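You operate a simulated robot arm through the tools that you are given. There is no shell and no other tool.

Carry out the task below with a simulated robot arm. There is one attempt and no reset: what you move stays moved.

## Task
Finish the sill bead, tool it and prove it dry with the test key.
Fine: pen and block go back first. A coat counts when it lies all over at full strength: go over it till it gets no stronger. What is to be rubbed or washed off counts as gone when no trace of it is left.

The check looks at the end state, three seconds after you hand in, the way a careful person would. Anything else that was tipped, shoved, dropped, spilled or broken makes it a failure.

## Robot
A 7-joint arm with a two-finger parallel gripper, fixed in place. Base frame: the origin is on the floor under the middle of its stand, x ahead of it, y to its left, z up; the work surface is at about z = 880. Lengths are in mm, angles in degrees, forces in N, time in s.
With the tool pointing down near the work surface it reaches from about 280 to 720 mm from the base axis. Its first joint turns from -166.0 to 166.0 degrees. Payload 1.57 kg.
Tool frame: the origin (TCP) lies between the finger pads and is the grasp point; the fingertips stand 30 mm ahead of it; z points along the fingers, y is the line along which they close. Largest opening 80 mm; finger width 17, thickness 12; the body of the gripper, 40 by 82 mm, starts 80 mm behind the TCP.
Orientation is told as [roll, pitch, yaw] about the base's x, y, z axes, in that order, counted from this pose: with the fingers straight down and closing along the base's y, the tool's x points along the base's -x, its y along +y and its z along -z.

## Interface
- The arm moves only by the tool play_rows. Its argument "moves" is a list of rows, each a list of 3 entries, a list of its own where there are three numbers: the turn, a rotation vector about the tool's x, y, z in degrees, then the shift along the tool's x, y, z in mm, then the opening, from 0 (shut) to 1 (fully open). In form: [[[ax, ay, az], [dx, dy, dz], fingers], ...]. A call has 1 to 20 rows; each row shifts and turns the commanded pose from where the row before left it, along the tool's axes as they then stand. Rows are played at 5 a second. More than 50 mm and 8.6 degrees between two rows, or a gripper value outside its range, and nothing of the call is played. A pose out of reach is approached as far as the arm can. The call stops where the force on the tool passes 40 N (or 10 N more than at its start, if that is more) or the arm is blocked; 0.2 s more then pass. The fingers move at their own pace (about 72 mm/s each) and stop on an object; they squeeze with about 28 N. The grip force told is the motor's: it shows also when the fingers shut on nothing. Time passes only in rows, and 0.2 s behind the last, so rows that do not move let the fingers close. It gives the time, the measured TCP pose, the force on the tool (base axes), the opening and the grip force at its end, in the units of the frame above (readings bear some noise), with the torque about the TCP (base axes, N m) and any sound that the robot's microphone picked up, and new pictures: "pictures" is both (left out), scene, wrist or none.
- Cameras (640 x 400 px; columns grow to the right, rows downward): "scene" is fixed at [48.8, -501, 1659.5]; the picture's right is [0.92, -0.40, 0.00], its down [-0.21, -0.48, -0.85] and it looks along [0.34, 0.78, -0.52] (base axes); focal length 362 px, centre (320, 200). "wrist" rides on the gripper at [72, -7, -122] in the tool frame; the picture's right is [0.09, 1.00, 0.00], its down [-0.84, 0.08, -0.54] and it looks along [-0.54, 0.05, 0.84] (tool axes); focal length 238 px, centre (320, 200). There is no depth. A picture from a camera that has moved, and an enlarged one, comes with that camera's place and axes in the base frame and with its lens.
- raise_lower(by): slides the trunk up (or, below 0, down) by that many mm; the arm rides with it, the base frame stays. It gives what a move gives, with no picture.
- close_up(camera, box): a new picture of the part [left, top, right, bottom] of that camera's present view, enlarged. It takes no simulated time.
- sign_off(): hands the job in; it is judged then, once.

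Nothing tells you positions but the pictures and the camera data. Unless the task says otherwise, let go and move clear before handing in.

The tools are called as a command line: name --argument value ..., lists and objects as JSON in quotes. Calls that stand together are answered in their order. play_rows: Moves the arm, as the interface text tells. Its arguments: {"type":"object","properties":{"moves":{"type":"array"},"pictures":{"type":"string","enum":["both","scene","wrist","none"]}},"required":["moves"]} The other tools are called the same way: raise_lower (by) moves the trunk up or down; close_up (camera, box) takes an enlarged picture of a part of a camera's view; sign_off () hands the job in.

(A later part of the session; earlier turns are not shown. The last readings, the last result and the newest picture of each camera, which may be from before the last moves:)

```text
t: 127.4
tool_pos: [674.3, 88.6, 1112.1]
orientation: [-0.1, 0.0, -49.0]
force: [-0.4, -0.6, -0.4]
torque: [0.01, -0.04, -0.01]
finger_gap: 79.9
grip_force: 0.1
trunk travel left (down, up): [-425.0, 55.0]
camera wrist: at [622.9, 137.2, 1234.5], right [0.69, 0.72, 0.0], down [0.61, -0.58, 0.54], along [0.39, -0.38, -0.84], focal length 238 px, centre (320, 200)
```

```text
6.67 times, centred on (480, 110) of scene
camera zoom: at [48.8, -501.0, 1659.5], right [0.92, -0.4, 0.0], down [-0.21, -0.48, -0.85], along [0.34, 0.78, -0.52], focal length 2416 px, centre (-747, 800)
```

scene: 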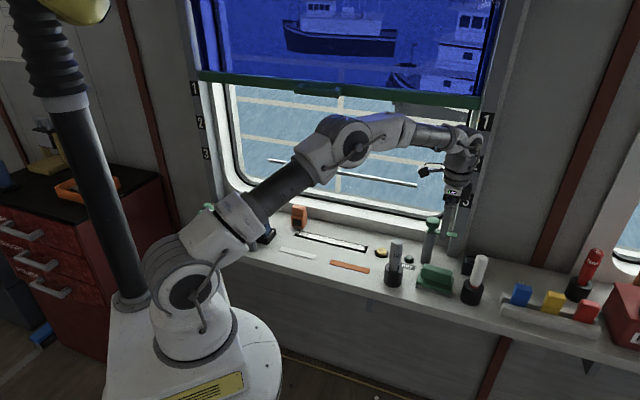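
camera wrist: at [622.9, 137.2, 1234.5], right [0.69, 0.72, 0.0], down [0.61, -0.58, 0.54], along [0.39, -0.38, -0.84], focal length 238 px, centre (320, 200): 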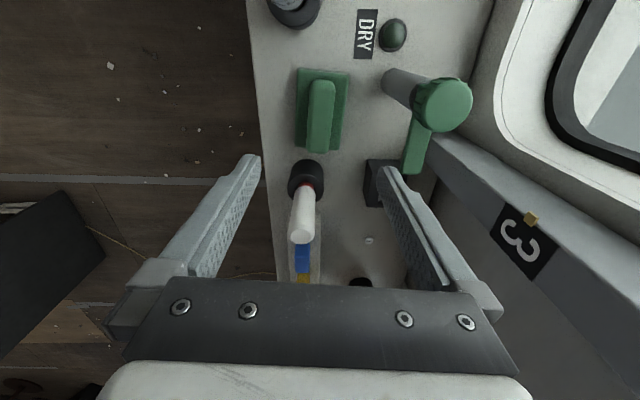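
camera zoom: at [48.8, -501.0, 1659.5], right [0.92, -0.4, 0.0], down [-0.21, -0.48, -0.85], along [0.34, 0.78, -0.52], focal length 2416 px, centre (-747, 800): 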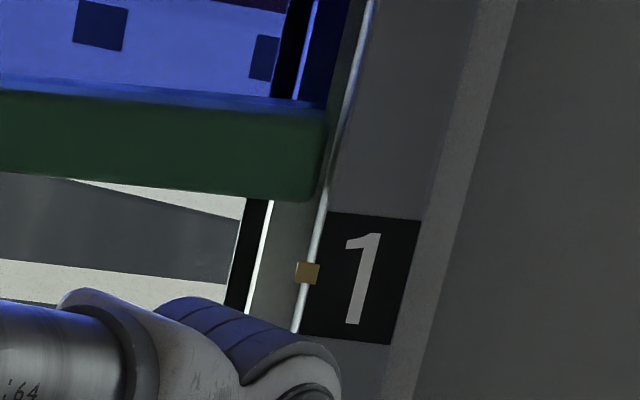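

The bar needs to come down about 40 mm, back to mark 1. It has a grab handle near (477, 485, 1371), so I'll withdraw to a clear spot, point the gripper level at the window and grip the handle.

play_rows --moves '[[[0, 0, -4], [0, 0, -10], 1], [[0, 0, 0], [42, -6, -15], 1], [[0, 0, 0], [42, -6, -15], 1], [[0, 0, 0], [42, -6, -15], 1], [[0, 0, 0], [42, -6, -15], 1], [[0, 0, 0], [42, -6, -15], 1], [[0, 0, 0], [42, -6, -15], 1], [[0, 0, 0], [42, -6, -15], 1], [[0, 0, 0], [42, -6, -15], 1], [[0, 0, 0], [42, -6, -15], 1], [[0, 0, 0], [42, -6, -13], 1], [[0, 0, 0], [0, 0, 0], 1]]'

```text
t: 130.0
tool_pos: [334.2, 341.6, 1267.7]
orientation: [0.0, -0.1, -44.9]
force: [0.7, 0.1, 0.6]
torque: [0.0, 0.02, 0.02]
finger_gap: 80.1
grip_force: 0.1
trunk travel left (down, up): [-425.0, 55.0]
camera wrist: at [279.8, 387.0, 1390.8], right [0.64, 0.77, 0.0], down [0.65, -0.54, 0.54], along [0.42, -0.35, -0.84], focal length 238 px, centre (320, 200)
```

scene: 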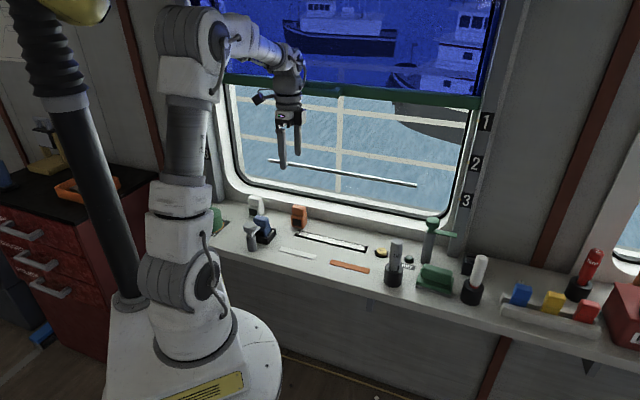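
wrist: 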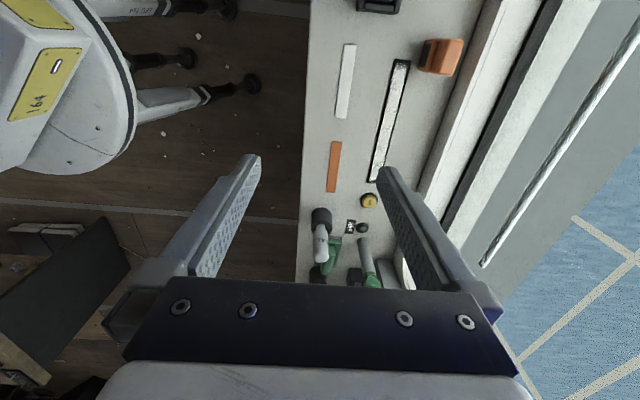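

Now I'll tilt the tool toward the window, starting with half the turn to check the direction.

play_rows --moves '[[[-8.2, 0, 0], [0, 0, 0], 1], [[-8.2, 0, 0], [0, 0, 0], 1], [[-8.2, 0, 0], [0, 0, 0], 1], [[-8.2, 0, 0], [0, 0, 0], 1], [[-8.2, 0, 0], [0, 0, 0], 1], [[0, 0, 0], [0, 0, 0], 1]]'

```text
t: 131.4
tool_pos: [335.7, 342.4, 1265.8]
orientation: [41.2, -0.1, -45.0]
force: [-0.6, 0.4, -0.5]
torque: [0.01, 0.03, -0.01]
finger_gap: 79.9
grip_force: 0.0
trunk travel left (down, up): [-425.0, 55.0]
camera wrist: at [225.5, 331.8, 1356.5], right [0.47, 0.6, 0.65], down [0.38, -0.8, 0.46], along [0.8, 0.04, -0.6], focal length 238 px, centre (320, 200)
```

scene: 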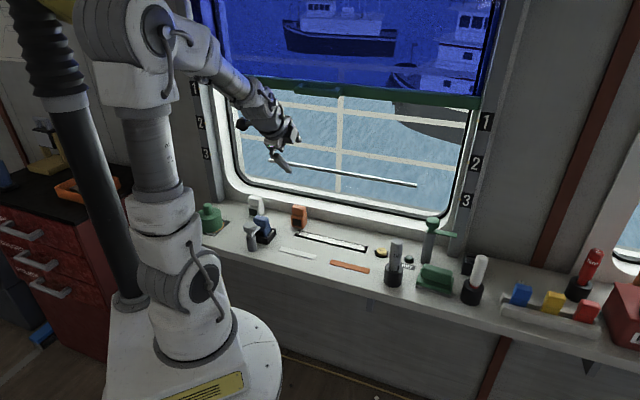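
wrist: 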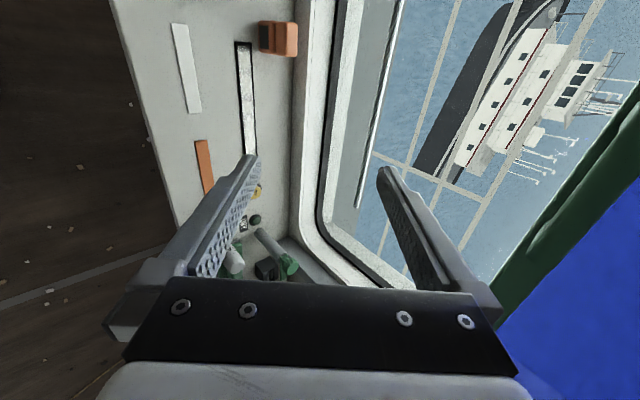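

The direction is right. I'll move a little toward the window and finish the tilt to level.

play_rows --moves '[[[0, 0, 0], [0, 25.2, 21.9], 1], [[0, 0, 0], [0, 25.2, 21.9], 1], [[0, 0, 0], [0, 25.2, 21.9], 1], [[-8.13, 0, 0], [0, 0, 0], 1], [[-8.13, 0, 0], [0, 0, 0], 1], [[-8.13, 0, 0], [0, 0, 0], 1], [[-8.13, 0, 0], [0, 0, 0], 1], [[-8.13, 0, 0], [0, 0, 0], 1], [[-8.13, 0, 0], [0, 0, 0], 1], [[0, 0, 0], [0, 0, 0], 1]]'

```text
t: 133.6
tool_pos: [407.6, 412.2, 1267.9]
orientation: [89.8, 0.0, -45.0]
force: [0.7, 0.4, 0.4]
torque: [0.0, 0.02, -0.01]
finger_gap: 80.1
grip_force: 0.1
trunk travel left (down, up): [-425.0, 55.0]
camera wrist: at [270.8, 377.0, 1263.0], right [-0.06, 0.07, 1.0], down [0.21, -0.97, 0.08], along [0.98, 0.21, 0.05], focal length 238 px, centre (320, 200)
```

scene: 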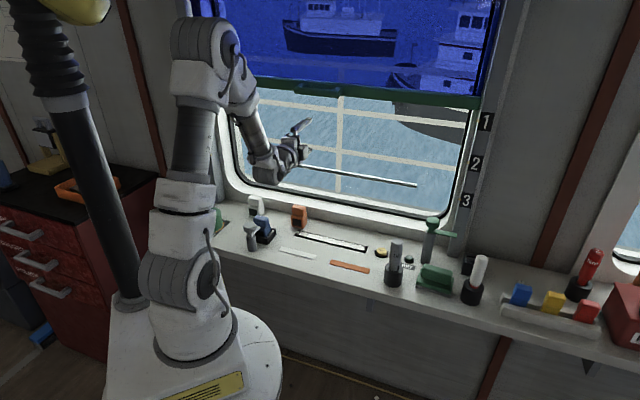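
wrist: 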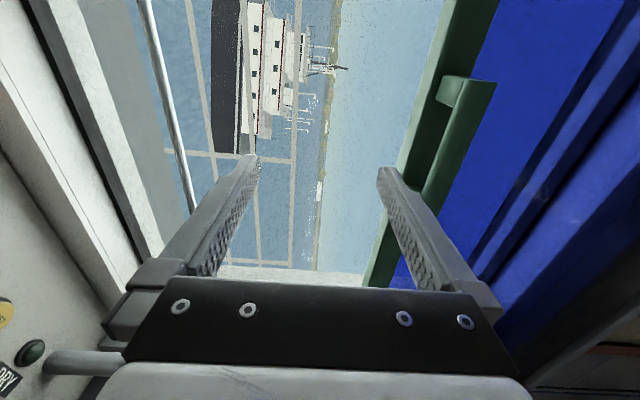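

The tool is level and pointing at the window, below the handle. I'll zoom in to locate the handle precisely.

close_up --camera "wrist" --box '[360, 0, 560, 200]'

close_up --camera "scene" --box '[260, 60, 380, 180]'

```text
2.00 times, centred on (460, 100) of wrist
camera zoom: at [270.8, 377.0, 1263.0], right [-0.06, 0.07, 1.0], down [0.21, -0.97, 0.08], along [0.98, 0.21, 0.05], focal length 477 px, centre (40, 400)
```

zoom: 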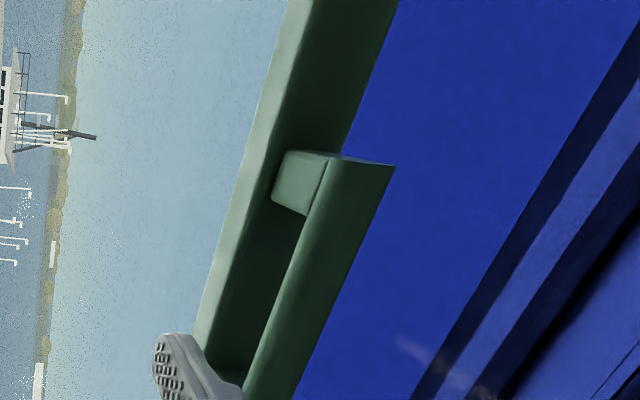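

```text
3.33 times, centred on (320, 120) of scene
camera zoom: at [48.8, -501.0, 1659.5], right [0.92, -0.4, 0.0], down [-0.21, -0.48, -0.85], along [0.34, 0.78, -0.52], focal length 1208 px, centre (320, 467)
```

zoom: 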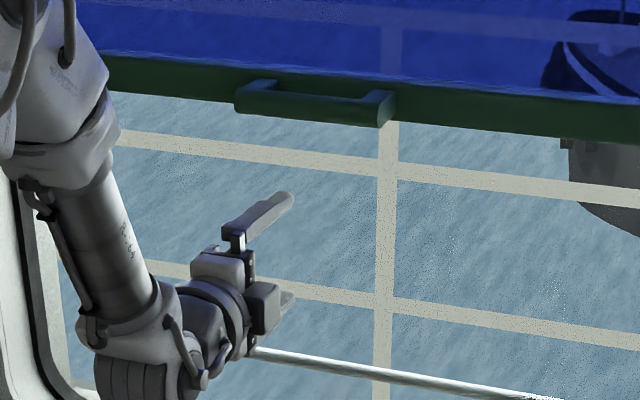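

Triangulation puts the handle at n ≈ 640, z ≈ 1380, spanning s -63 to +70. I'll back off a little, rise level with it and look again.

play_rows --moves '[[[0, 0, 0], [0, 0, -35], 1], [[0, 0, 0], [0, 40, 0], 1], [[0, 0, 0], [0, 40, 0], 1], [[0, 0, 0], [0, 30, 0], 1], [[0, 0, 0], [0, 0, 0], 1]]'

close_up --camera "wrist" --box '[220, 0, 420, 200]'

close_up --camera "scene" --box '[240, 30, 380, 150]'

```text
t: 134.8
tool_pos: [380.9, 388.3, 1379.5]
orientation: [89.8, 0.0, -45.1]
force: [-0.5, 0.0, 0.1]
torque: [0.0, -0.01, -0.01]
finger_gap: 80.2
grip_force: 0.1
trunk travel left (down, up): [-425.0, 55.0]
camera wrist: at [244.3, 352.2, 1374.5], right [-0.06, 0.07, 1.0], down [0.21, -0.97, 0.08], along [0.98, 0.21, 0.05], focal length 238 px, centre (320, 200)
```

scene: 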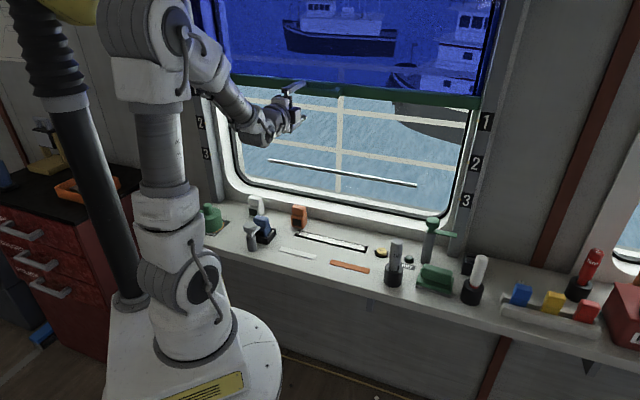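
wrist: 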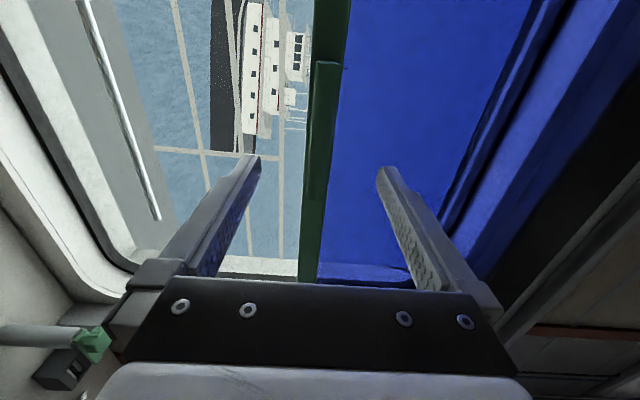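

```text
2.00 times, centred on (320, 100) of wrist
camera zoom: at [244.3, 352.2, 1374.5], right [-0.06, 0.07, 1.0], down [0.21, -0.97, 0.08], along [0.98, 0.21, 0.05], focal length 477 px, centre (320, 400)
```

zoom: 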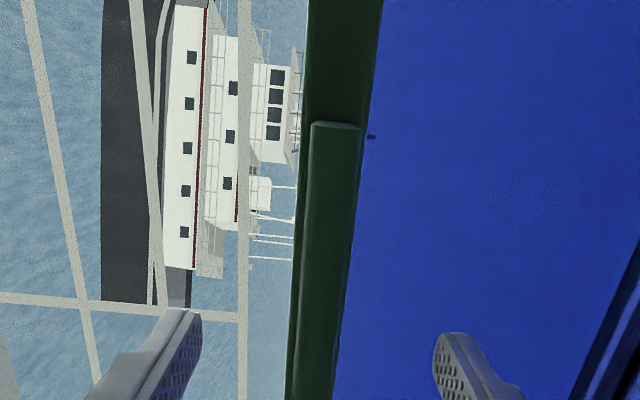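

```text
3.33 times, centred on (310, 90) of scene
camera zoom: at [48.8, -501.0, 1659.5], right [0.92, -0.4, 0.0], down [-0.21, -0.48, -0.85], along [0.34, 0.78, -0.52], focal length 1208 px, centre (353, 567)
```

zoom: 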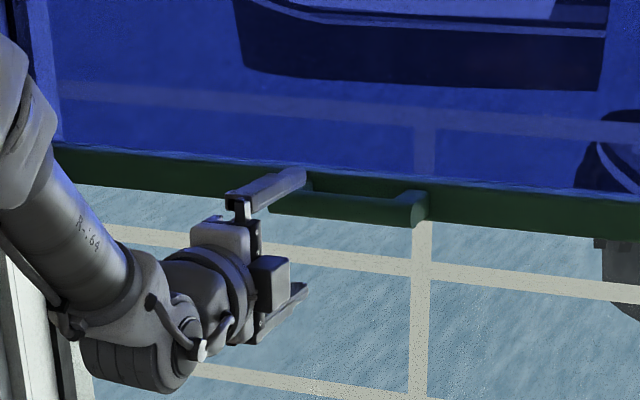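

The handle is level with the gripper and centred between the fingers. I'll advance to straddle it, in two steps.

play_rows --moves '[[[0, 0, 0], [0, 2, 30], 1], [[0, 0, 0], [0, 0, 30], 1], [[0, 0, 0], [0, 0, 15], 1], [[0, 0, 0], [0, 0, 0], 1]]'

close_up --camera "wrist" --box '[220, 20, 420, 220]'

close_up --camera "scene" --box '[270, 50, 360, 130]'

```text
t: 135.8
tool_pos: [435.1, 441.1, 1379.9]
orientation: [89.8, 0.0, -45.0]
force: [0.6, -0.3, 0.9]
torque: [0.01, -0.01, -0.03]
finger_gap: 80.2
grip_force: 0.1
trunk travel left (down, up): [-425.0, 55.0]
camera wrist: at [299.0, 404.9, 1374.7], right [-0.06, 0.07, 1.0], down [0.21, -0.97, 0.08], along [0.98, 0.21, 0.05], focal length 238 px, centre (320, 200)
```

scene: 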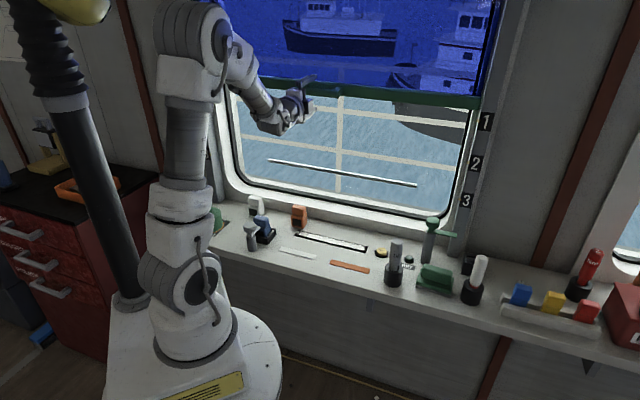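
wrist: 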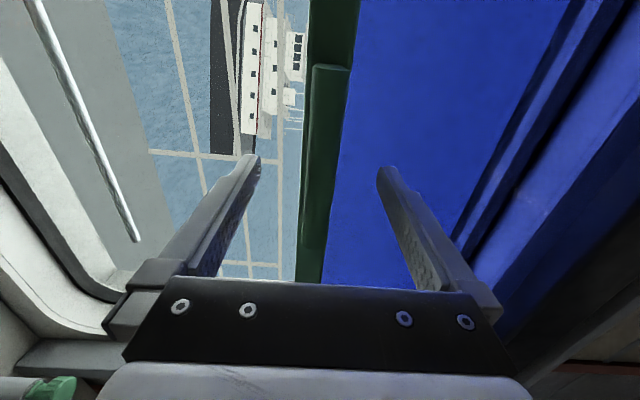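

```text
2.00 times, centred on (320, 120) of wrist
camera zoom: at [299.0, 404.9, 1374.7], right [-0.06, 0.07, 1.0], down [0.21, -0.97, 0.08], along [0.98, 0.21, 0.05], focal length 477 px, centre (320, 360)
```

zoom: 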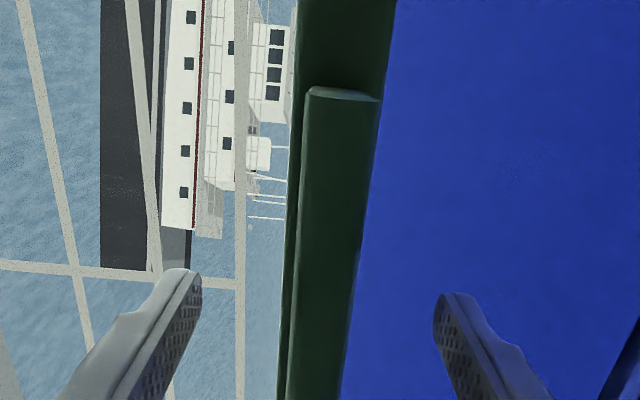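

```text
5.00 times, centred on (315, 90) of scene
camera zoom: at [48.8, -501.0, 1659.5], right [0.92, -0.4, 0.0], down [-0.21, -0.48, -0.85], along [0.34, 0.78, -0.52], focal length 1812 px, centre (345, 750)
```

zoom: 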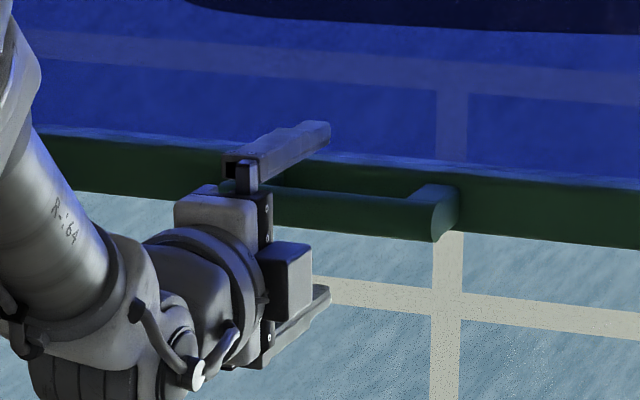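

The handle sits between the fingers. I'll advance another 17 mm gently and close on it.

play_rows --moves '[[[0, 0, 0], [0, 0, 6], 1], [[0, 0, 0], [0, 0, 6], 1], [[0, 0, 0], [0, 0, 5], 1], [[0, 0, 0], [0, 0, 0], 1]]' --pictures "none"

close_up --camera "wrist" --box '[220, 20, 420, 220]'

close_up --camera "scene" --box '[270, 50, 360, 130]'

```text
t: 136.8
tool_pos: [446.9, 452.4, 1378.4]
orientation: [89.7, 0.0, -45.0]
force: [0.7, 0.3, 0.3]
torque: [0.04, -0.01, 0.0]
finger_gap: 80.0
grip_force: 0.0
trunk travel left (down, up): [-425.0, 55.0]
```

```text
2.00 times, centred on (320, 120) of wrist
camera zoom: at [311.4, 417.3, 1374.8], right [-0.06, 0.07, 1.0], down [0.21, -0.97, 0.08], along [0.98, 0.21, 0.05], focal length 477 px, centre (320, 360)
```

zoom: 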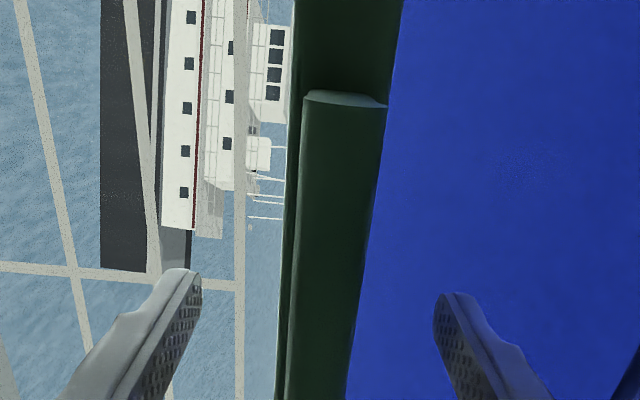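

```text
5.00 times, centred on (315, 90) of scene
camera zoom: at [48.8, -501.0, 1659.5], right [0.92, -0.4, 0.0], down [-0.21, -0.48, -0.85], along [0.34, 0.78, -0.52], focal length 1812 px, centre (345, 750)
```

zoom: 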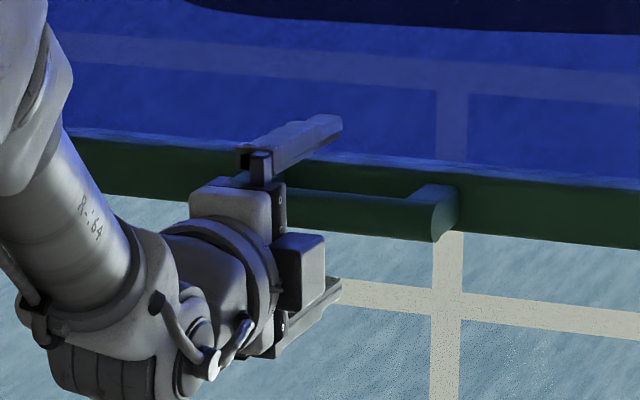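

play_rows --moves '[[[0, 0, 0], [0, 3, 0], 1], [[0, 0, 0], [0, 0, 0], 0.5], [[0, 0, 0], [0, 0, 0], 0], [[0, 0, 0], [0, 0, 0], 0], [[0, 0, 0], [0, 0, 0], 0], [[0, 0, 0], [0, 0, 0], 0]]'

close_up --camera "scene" --box '[270, 50, 360, 130]'

close_up --camera "scene" --box '[450, 80, 510, 140]'

```text
t: 138.2
tool_pos: [447.5, 453.8, 1383.9]
orientation: [89.8, 0.0, -45.0]
force: [-0.6, 0.7, -1.2]
torque: [-0.11, 0.11, 0.1]
finger_gap: 22.0
grip_force: 34.7
trunk travel left (down, up): [-425.0, 55.0]
camera wrist: at [311.8, 417.1, 1378.0], right [-0.06, 0.07, 1.0], down [0.21, -0.97, 0.08], along [0.98, 0.21, 0.05], focal length 238 px, centre (320, 200)
```

scene: 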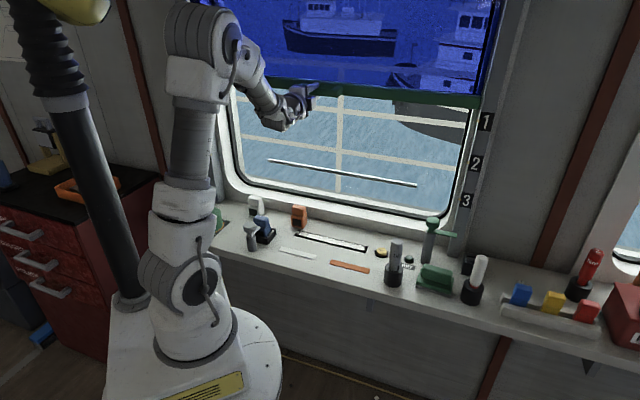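
wrist: 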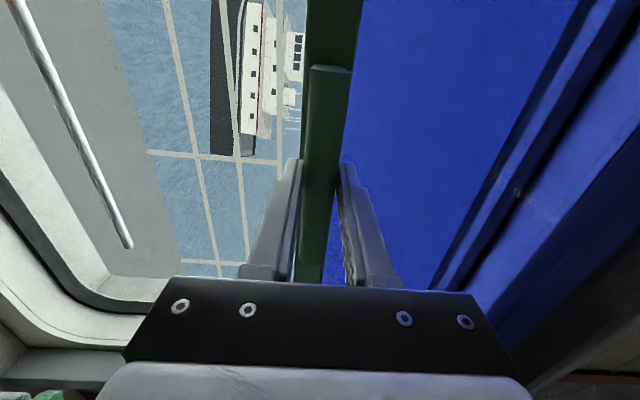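

```text
5.00 times, centred on (315, 90) of scene
camera zoom: at [48.8, -501.0, 1659.5], right [0.92, -0.4, 0.0], down [-0.21, -0.48, -0.85], along [0.34, 0.78, -0.52], focal length 1812 px, centre (345, 750)
```

zoom: 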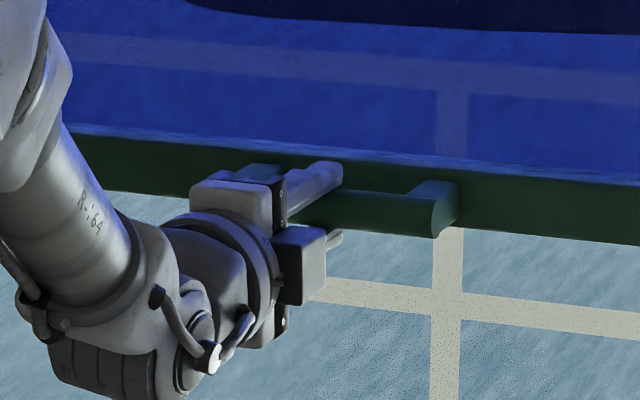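

```text
6.67 times, centred on (480, 110) of scene
camera zoom: at [48.8, -501.0, 1659.5], right [0.92, -0.4, 0.0], down [-0.21, -0.48, -0.85], along [0.34, 0.78, -0.52], focal length 2416 px, centre (-747, 800)
```

zoom: 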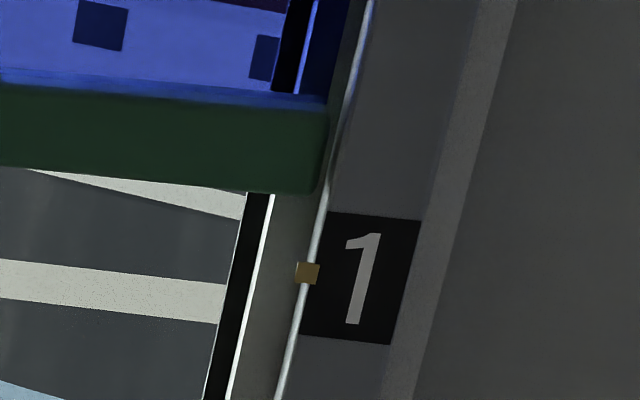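

I have the handle (gap 22 mm). By my comparison the bar has to come down about 43 mm, so I'll lower 30 mm first and check against mark 1.

play_rows --moves '[[[0, 0, 0], [0, -6, 0], 0], [[0, 0, 0], [0, -6, 0], 0], [[0, 0, 0], [0, -6, 0], 0], [[0, 0, 0], [0, -6, 0], 0], [[0, 0, 0], [0, -6, 0], 0], [[0, 0, 0], [0, 0, 0], 0]]'

close_up --camera "scene" --box '[450, 80, 510, 140]'

close_up --camera "scene" --box '[200, 60, 520, 240]'

```text
t: 139.6
tool_pos: [447.9, 453.0, 1351.4]
orientation: [89.7, 0.1, -45.0]
force: [2.9, 6.3, -0.3]
torque: [0.07, 0.01, -0.35]
finger_gap: 21.7
grip_force: 34.7
trunk travel left (down, up): [-425.0, 55.0]
camera wrist: at [311.8, 417.0, 1347.0], right [-0.06, 0.07, 1.0], down [0.21, -0.97, 0.08], along [0.98, 0.21, 0.05], focal length 238 px, centre (320, 200)
```

scene: 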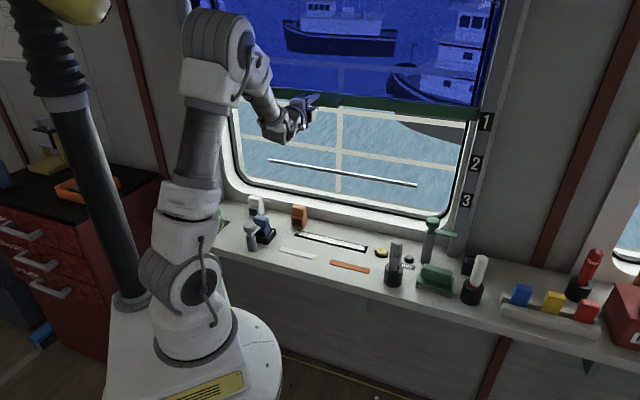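
wrist: 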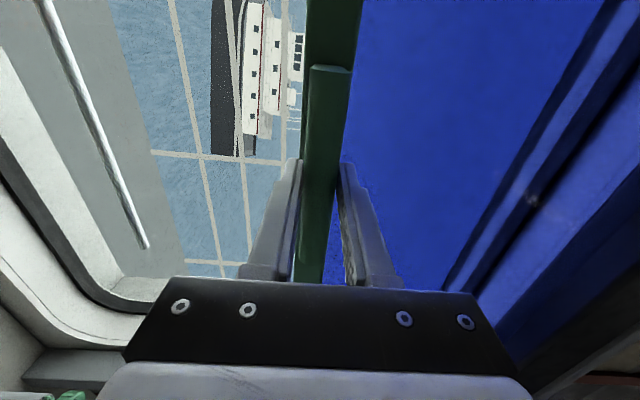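

```text
6.67 times, centred on (480, 110) of scene
camera zoom: at [48.8, -501.0, 1659.5], right [0.92, -0.4, 0.0], down [-0.21, -0.48, -0.85], along [0.34, 0.78, -0.52], focal length 2416 px, centre (-747, 800)
```

zoom: 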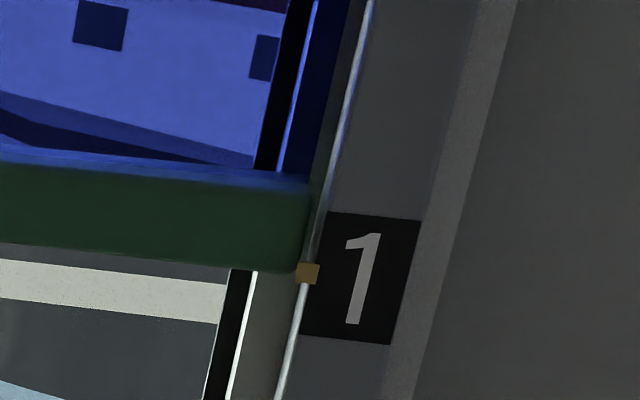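

```text
2.00 times, centred on (360, 150) of scene
camera zoom: at [48.8, -501.0, 1659.5], right [0.92, -0.4, 0.0], down [-0.21, -0.48, -0.85], along [0.34, 0.78, -0.52], focal length 725 px, centre (240, 300)
```

zoom: 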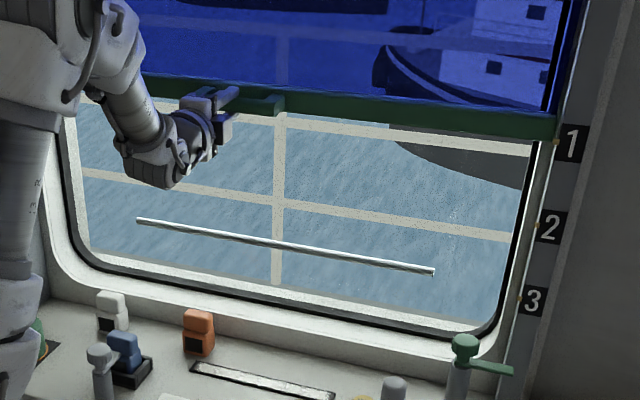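

At z 1351 the bar is still about 11 mm high. From the geometry mark 1 sits at z ≈ 1340, matching my image comparison, so I'll lower the last 11 mm.

play_rows --moves '[[[0, 0, 0], [0, -4, 0], 0], [[0, 0, 0], [0, -4, 0], 0], [[0, 0, 0], [0, -3, 0], 0], [[0, 0, 0], [0, 0, 0], 0], [[0, 0, 0], [0, 0, 0], 0]]' --pictures "none"

close_up --camera "scene" --box '[450, 80, 510, 140]'

close_up --camera "scene" --box '[200, 60, 520, 240]'

```text
t: 140.8
tool_pos: [448.9, 452.5, 1341.3]
orientation: [89.7, 0.0, -45.0]
force: [2.4, 3.3, -1.0]
torque: [0.03, 0.03, 0.08]
finger_gap: 21.8
grip_force: 34.9
trunk travel left (down, up): [-425.0, 55.0]
```

```text
6.67 times, centred on (480, 110) of scene
camera zoom: at [48.8, -501.0, 1659.5], right [0.92, -0.4, 0.0], down [-0.21, -0.48, -0.85], along [0.34, 0.78, -0.52], focal length 2416 px, centre (-747, 800)
```

zoom: 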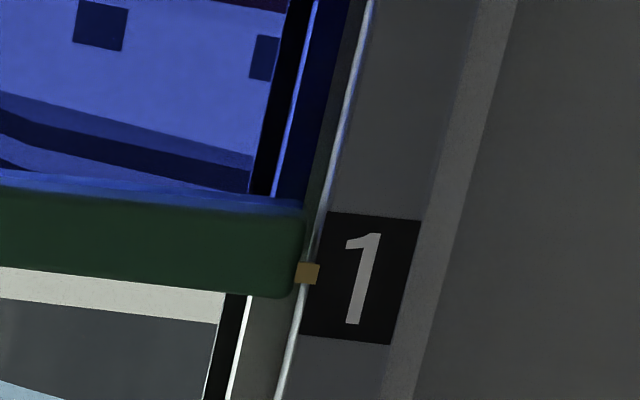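

```text
2.00 times, centred on (360, 150) of scene
camera zoom: at [48.8, -501.0, 1659.5], right [0.92, -0.4, 0.0], down [-0.21, -0.48, -0.85], along [0.34, 0.78, -0.52], focal length 725 px, centre (240, 300)
```

zoom: 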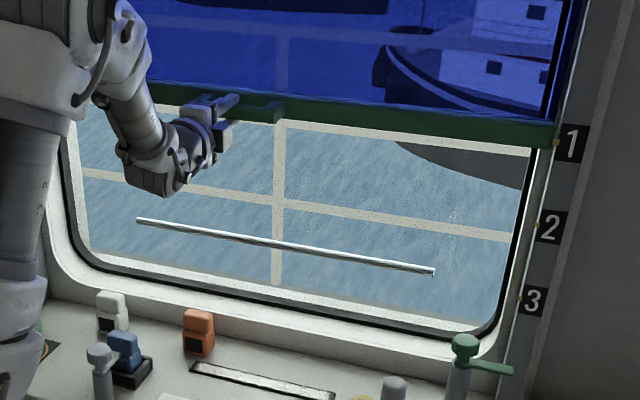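

This matches the first picture (bar end beside the mark-1 pin, hull and rail showing the same way). I'll open the fingers and check that the bar stays.

play_rows --moves '[[[0, 0, 0], [0, 0, 0], 0.5], [[0, 0, 0], [0, 0, 0], 1], [[0, 0, 0], [0, 0, 0], 1], [[0, 0, 0], [0, 0, 0], 1]]' --pictures "none"

close_up --camera "scene" --box '[450, 80, 510, 140]'

close_up --camera "wrist" --box '[220, 20, 420, 220]'

```text
t: 141.8
tool_pos: [449.0, 453.4, 1341.8]
orientation: [89.9, 0.0, -44.9]
force: [0.4, -0.8, 0.2]
torque: [0.0, -0.02, 0.0]
finger_gap: 79.9
grip_force: 0.1
trunk travel left (down, up): [-425.0, 55.0]
```

```text
6.67 times, centred on (480, 110) of scene
camera zoom: at [48.8, -501.0, 1659.5], right [0.92, -0.4, 0.0], down [-0.21, -0.48, -0.85], along [0.34, 0.78, -0.52], focal length 2416 px, centre (-747, 800)
```

zoom: 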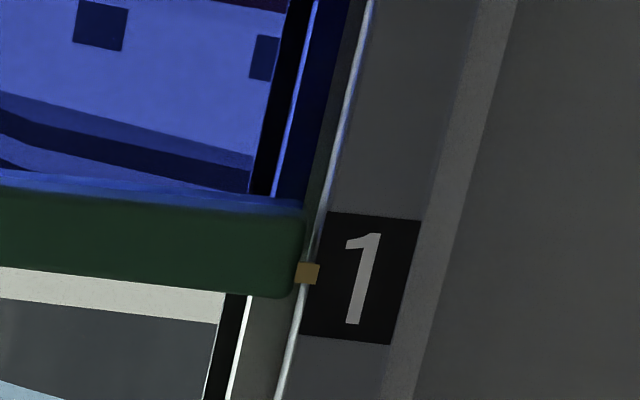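

```text
2.00 times, centred on (320, 120) of wrist
camera zoom: at [311.4, 416.7, 1337.2], right [-0.06, 0.07, 1.0], down [0.21, -0.97, 0.08], along [0.98, 0.21, 0.05], focal length 477 px, centre (320, 360)
```

zoom: 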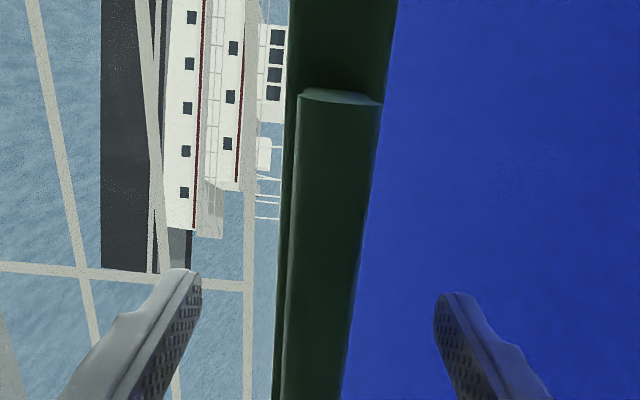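

The bar stays at mark 1 with the fingers open. I'll withdraw straight back, drop a little and turn the tool down again.

play_rows --moves '[[[0, 0, 0], [0, 0, -40], 1], [[0, 0, 0], [0, 0, -45], 1], [[0, 0, 0], [0, 0, -45], 1], [[0, 0, 0], [0, -40, 0], 1], [[0, 0, 0], [0, -40, 0], 1], [[8.2, 0, 0], [0, 0, 0], 1], [[8.2, 0, 0], [0, 0, 0], 1], [[8.2, 0, 0], [0, 0, 0], 1], [[8.2, 0, 0], [0, 0, 0], 1], [[8.2, 0, 0], [0, 0, 0], 1], [[8.2, 0, 0], [0, 0, 0], 1], [[0, 0, 0], [0, 0, 0], 1]]'

```text
t: 144.4
tool_pos: [348.8, 372.3, 1259.1]
orientation: [45.4, 2.7, -42.6]
force: [0.2, 0.1, 0.6]
torque: [0.01, 0.01, 0.03]
finger_gap: 79.8
grip_force: 0.0
out of reach, approached as far as the arm can: row 11
trunk travel left (down, up): [-425.0, 55.0]
camera wrist: at [238.1, 351.3, 1344.7], right [0.43, 0.55, 0.71], down [0.41, -0.82, 0.4], along [0.81, 0.12, -0.58], focal length 238 px, centre (320, 200)
```

scene: 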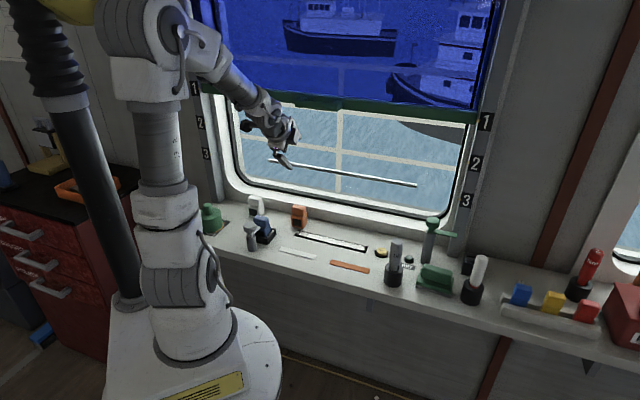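
wrist: 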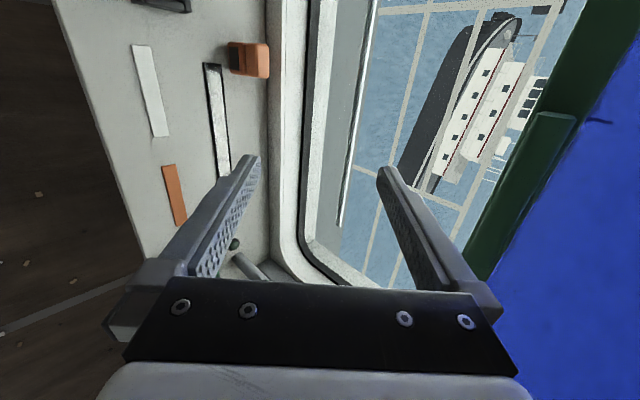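

One joint is near its limit in this pose. I'll shift toward the right along the sill to relieve it and check the pose.

play_rows --moves '[[[0, 0, 0], [-30, 0, 0], 1], [[0, 0, 0], [-30, 0, 0], 1], [[0, 0, 0], [-30, 0, 0], 1], [[0, 0, 0], [0, 0, 0], 1]]' --pictures "scene"

```text
t: 145.4
tool_pos: [419.5, 298.3, 1262.5]
orientation: [40.6, 0.0, -45.0]
force: [0.8, -0.7, -0.3]
torque: [-0.02, -0.01, 0.03]
finger_gap: 80.1
grip_force: 0.0
trunk travel left (down, up): [-425.0, 55.0]
```

scene: 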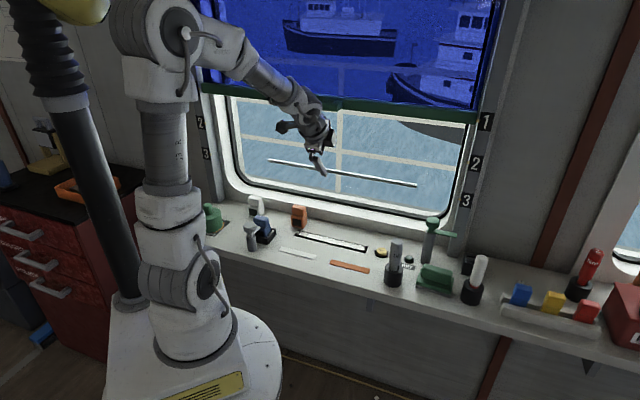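

The pose is back on command. I'll finish turning the tool straight down and close the fingers for pressing.

play_rows --moves '[[[8.12, 0, 0], [0, 0, 0], 1], [[8.12, 0, 0], [0, 0, 0], 1], [[8.12, 0, 0], [0, 0, 0], 0.5], [[8.12, 0, 0], [0, 0, 0], 0], [[8.12, 0, 0], [0, 0, 0], 0], [[0, 0, 0], [0, 0, 0], 0], [[0, 0, 0], [-40, 0, 25], 0], [[0, 0, 0], [-40, 0, 25], 0], [[0, 0, 0], [-40, 10, 25], 0], [[0, 0, 0], [-30, 30, 25], 0], [[0, 0, 0], [0, 40, 25], 0], [[0, 0, 0], [0, 0, 0], 0]]'

```text
t: 148.0
tool_pos: [581.7, 248.5, 1139.4]
orientation: [0.1, 0.1, -44.9]
force: [-0.7, 1.0, -0.7]
torque: [-0.04, 0.01, 0.0]
finger_gap: 0.1
grip_force: 21.4
trunk travel left (down, up): [-425.0, 55.0]
camera wrist: at [525.4, 294.2, 1262.1], right [0.64, 0.77, 0.0], down [0.65, -0.54, 0.54], along [0.42, -0.35, -0.84], focal length 238 px, centre (320, 200)
```

scene: 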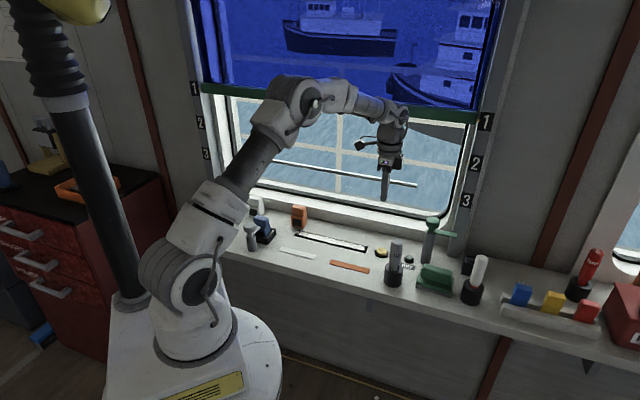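
wrist: 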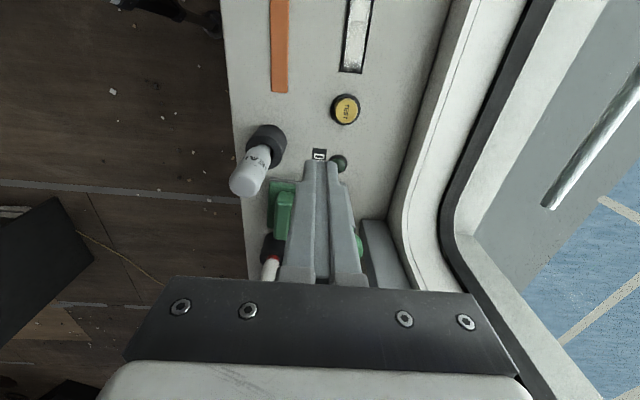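

The TEST key is ahead of the fingers. I'll zoom to fix its position exactly.

close_up --camera "wrist" --box '[300, 70, 400, 180]'

close_up --camera "scene" --box '[360, 235, 420, 275]'

close_up --camera "scene" --box '[200, 60, 520, 240]'

```text
3.64 times, centred on (350, 125) of wrist
camera zoom: at [525.4, 294.2, 1262.1], right [0.64, 0.77, 0.0], down [0.65, -0.54, 0.54], along [0.42, -0.35, -0.84], focal length 867 px, centre (211, 473)
```

zoom: 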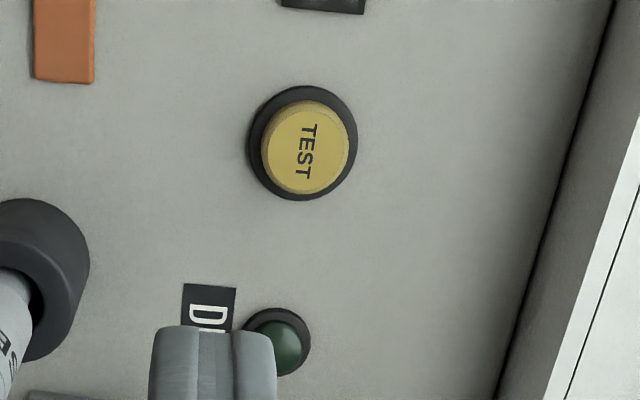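

```text
10.00 times, centred on (390, 255) of scene
camera zoom: at [48.8, -501.0, 1659.5], right [0.92, -0.4, 0.0], down [-0.21, -0.48, -0.85], along [0.34, 0.78, -0.52], focal length 3623 px, centre (-380, -350)
```

zoom: 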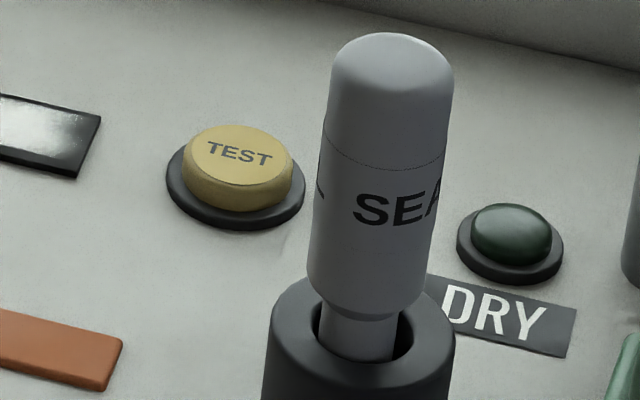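

```text
2.00 times, centred on (360, 150) of scene
camera zoom: at [48.8, -501.0, 1659.5], right [0.92, -0.4, 0.0], down [-0.21, -0.48, -0.85], along [0.34, 0.78, -0.52], focal length 725 px, centre (240, 300)
```

zoom: 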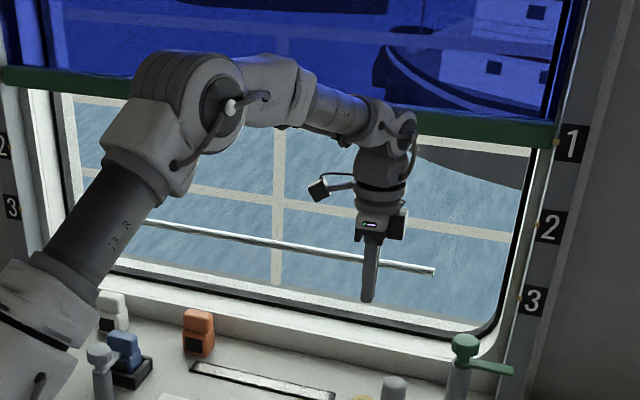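

The key centre is at about (611, 273), with its top near z 897. I'll move over it and lower toward it.

play_rows --moves '[[[0, 0, 0], [-3.9, 38.3, 0], 0], [[0, 0, 0], [0, 0, 40], 0], [[0, 0, 0], [0, 0, 40], 0], [[0, 0, 0], [0, 0, 40], 0], [[0, 0, 0], [0, 0, 40], 0], [[0, 0, 0], [0, 0, 20], 0], [[0, 0, 0], [0, 0, 0], 0]]'

close_up --camera "scene" --box '[360, 220, 420, 275]'

close_up --camera "wrist" --box '[260, 80, 400, 200]'

```text
t: 149.6
tool_pos: [610.4, 273.4, 956.2]
orientation: [0.0, 0.0, -44.9]
force: [-0.2, 0.1, -0.8]
torque: [-0.01, -0.01, 0.0]
finger_gap: 0.1
grip_force: 21.6
trunk travel left (down, up): [-425.0, 55.0]
camera wrist: at [557.1, 318.6, 1079.5], right [0.64, 0.77, 0.0], down [0.65, -0.54, 0.54], along [0.42, -0.35, -0.84], focal length 238 px, centre (320, 200)
```

scene: 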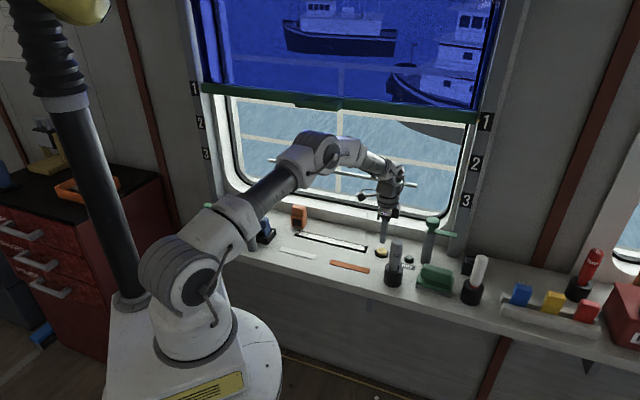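
wrist: 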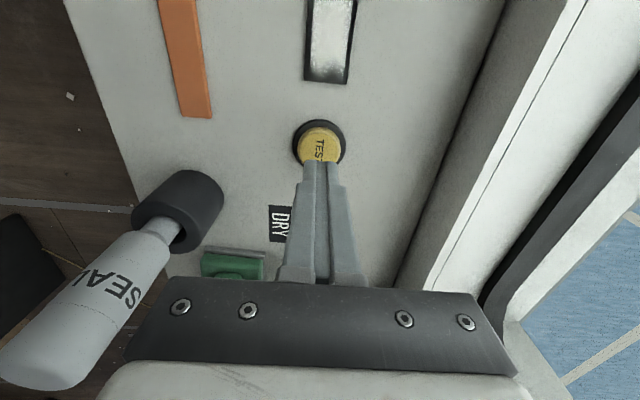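

```text
7.27 times, centred on (390, 248) of scene
camera zoom: at [48.8, -501.0, 1659.5], right [0.92, -0.4, 0.0], down [-0.21, -0.48, -0.85], along [0.34, 0.78, -0.52], focal length 2635 px, centre (-189, -146)
```

zoom: 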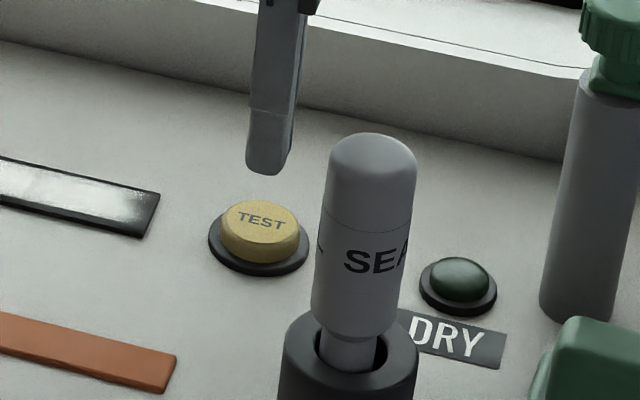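

```text
3.33 times, centred on (330, 140) of wrist
camera zoom: at [557.1, 318.6, 1079.5], right [0.64, 0.77, 0.0], down [0.65, -0.54, 0.54], along [0.42, -0.35, -0.84], focal length 794 px, centre (287, 400)
```

zoom: 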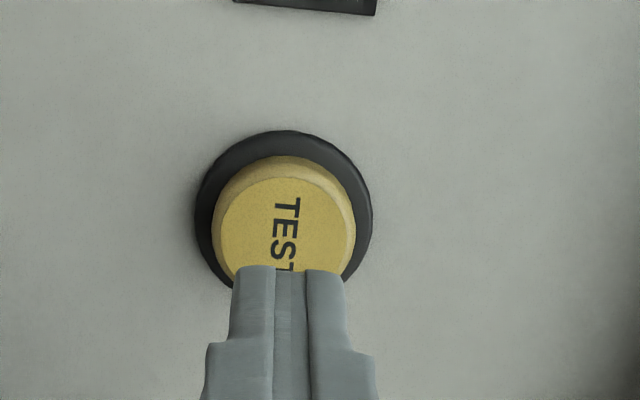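

The fingertips are right above the key. I'll press in small steps, watching the force and the DRY lamp.

play_rows --moves '[[[0, 0, 0], [0, 0, 12], 0], [[0, 0, 0], [0, 0, 10], 0], [[0, 0, 0], [0, 0, 4], 0], [[0, 0, 0], [0, 0, 0], 0]]' --pictures "scene"

close_up --camera "scene" --box '[360, 220, 420, 275]'

```text
t: 150.6
tool_pos: [611.7, 270.9, 931.2]
orientation: [0.0, 0.0, -45.0]
force: [0.0, 0.0, 0.2]
torque: [-0.01, -0.01, -0.02]
finger_gap: 0.0
grip_force: 21.0
trunk travel left (down, up): [-425.0, 55.0]
```

scene: 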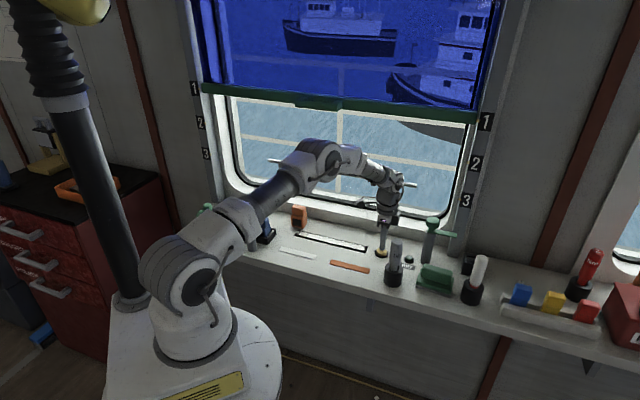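

```text
7.27 times, centred on (390, 248) of scene
camera zoom: at [48.8, -501.0, 1659.5], right [0.92, -0.4, 0.0], down [-0.21, -0.48, -0.85], along [0.34, 0.78, -0.52], focal length 2635 px, centre (-189, -146)
```

zoom: 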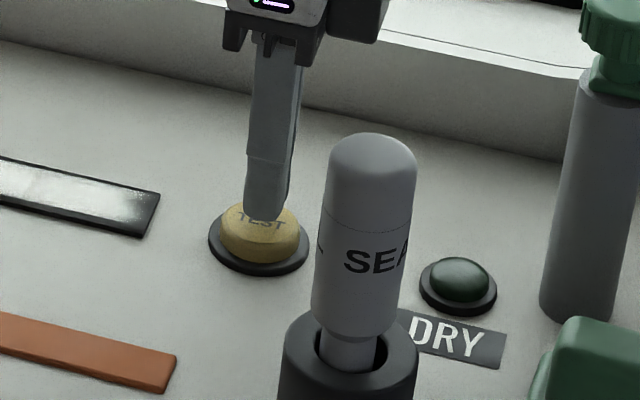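

play_rows --moves '[[[0, 0, 0], [0, 0, 2], 0], [[0, 0, 0], [0, 0, 2], 0], [[0, 0, 0], [0, 0, 1], 0], [[0, 0, 0], [0, 0, 0], 0]]' --pictures "none"

close_up --camera "scene" --box '[360, 220, 420, 275]'

```text
t: 151.6
tool_pos: [611.6, 271.6, 925.2]
orientation: [0.0, 0.1, -45.1]
force: [-0.2, 0.3, -1.0]
torque: [-0.01, 0.03, -0.04]
finger_gap: 0.0
grip_force: 22.1
trunk travel left (down, up): [-425.0, 55.0]
```

```text
7.27 times, centred on (390, 248) of scene
camera zoom: at [48.8, -501.0, 1659.5], right [0.92, -0.4, 0.0], down [-0.21, -0.48, -0.85], along [0.34, 0.78, -0.52], focal length 2635 px, centre (-189, -146)
```

zoom: 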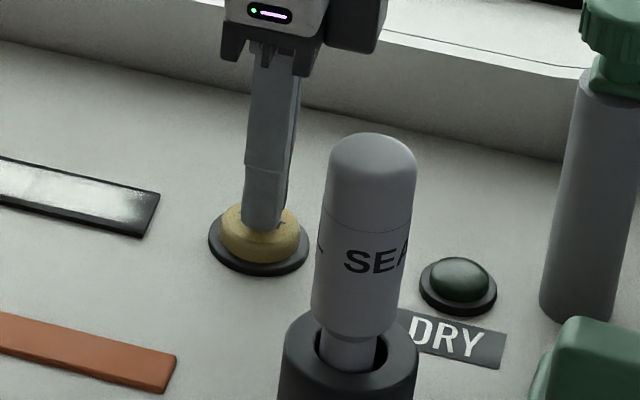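

play_rows --moves '[[[0, 0, 0], [0, 0, 2], 0], [[0, 0, 0], [0, 0, 1.5], 0], [[0, 0, 0], [0, 0, 0], 0]]' --pictures "none"

play_rows --moves '[[[0, 0, 0], [0, 0, 1.5], 0], [[0, 0, 0], [0, 0, 0], 0]]' --pictures "none"

close_up --camera "scene" --box '[360, 220, 420, 275]'

```text
t: 152.4
tool_pos: [612.0, 272.9, 923.0]
orientation: [0.0, 0.0, -44.9]
force: [-0.3, 0.2, -0.1]
torque: [-0.01, -0.01, 0.02]
finger_gap: 0.0
grip_force: 21.5
trunk travel left (down, up): [-425.0, 55.0]
```

```text
t: 153.0
tool_pos: [611.0, 271.7, 921.3]
orientation: [0.0, -0.2, -45.1]
force: [1.3, 0.3, 0.5]
torque: [0.02, -0.03, 0.04]
finger_gap: 0.2
grip_force: 21.1
trunk travel left (down, up): [-425.0, 55.0]
heard: click
```

```text
7.27 times, centred on (390, 248) of scene
camera zoom: at [48.8, -501.0, 1659.5], right [0.92, -0.4, 0.0], down [-0.21, -0.48, -0.85], along [0.34, 0.78, -0.52], focal length 2635 px, centre (-189, -146)
```

zoom: 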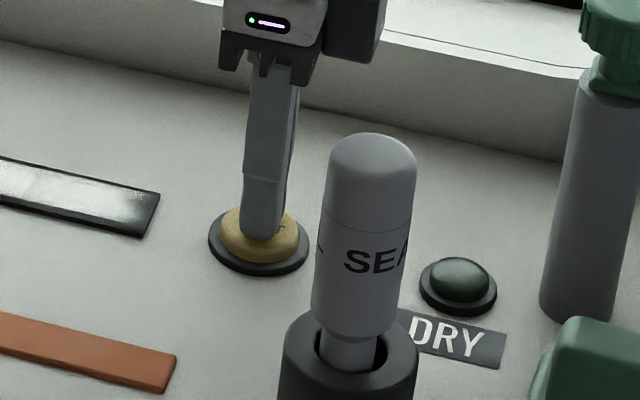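

The key clicked. The lamp isn't visibly lit yet, so I'll hold a moment and look again.

play_rows --moves '[[[0, 0, 0], [0, 0, 0], 0], [[0, 0, 0], [0, 0, 0], 0], [[0, 0, 0], [0, 0, 0], 0], [[0, 0, 0], [0, 0, 0], 0], [[0, 0, 0], [0, 0, 0], 0]]' --pictures "none"

close_up --camera "scene" --box '[390, 240, 430, 275]'

```text
t: 154.2
tool_pos: [611.5, 271.1, 921.4]
orientation: [0.0, -0.1, -45.0]
force: [-0.3, 1.2, 1.2]
torque: [0.02, 0.0, -0.03]
finger_gap: 0.0
grip_force: 21.3
trunk travel left (down, up): [-425.0, 55.0]
```

```text
11.43 times, centred on (410, 258) of scene
camera zoom: at [48.8, -501.0, 1659.5], right [0.92, -0.4, 0.0], down [-0.21, -0.48, -0.85], along [0.34, 0.78, -0.52], focal length 4141 px, centre (-709, -457)
```

zoom: 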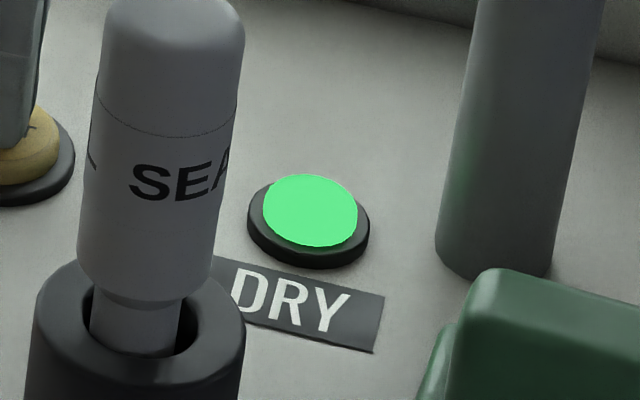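

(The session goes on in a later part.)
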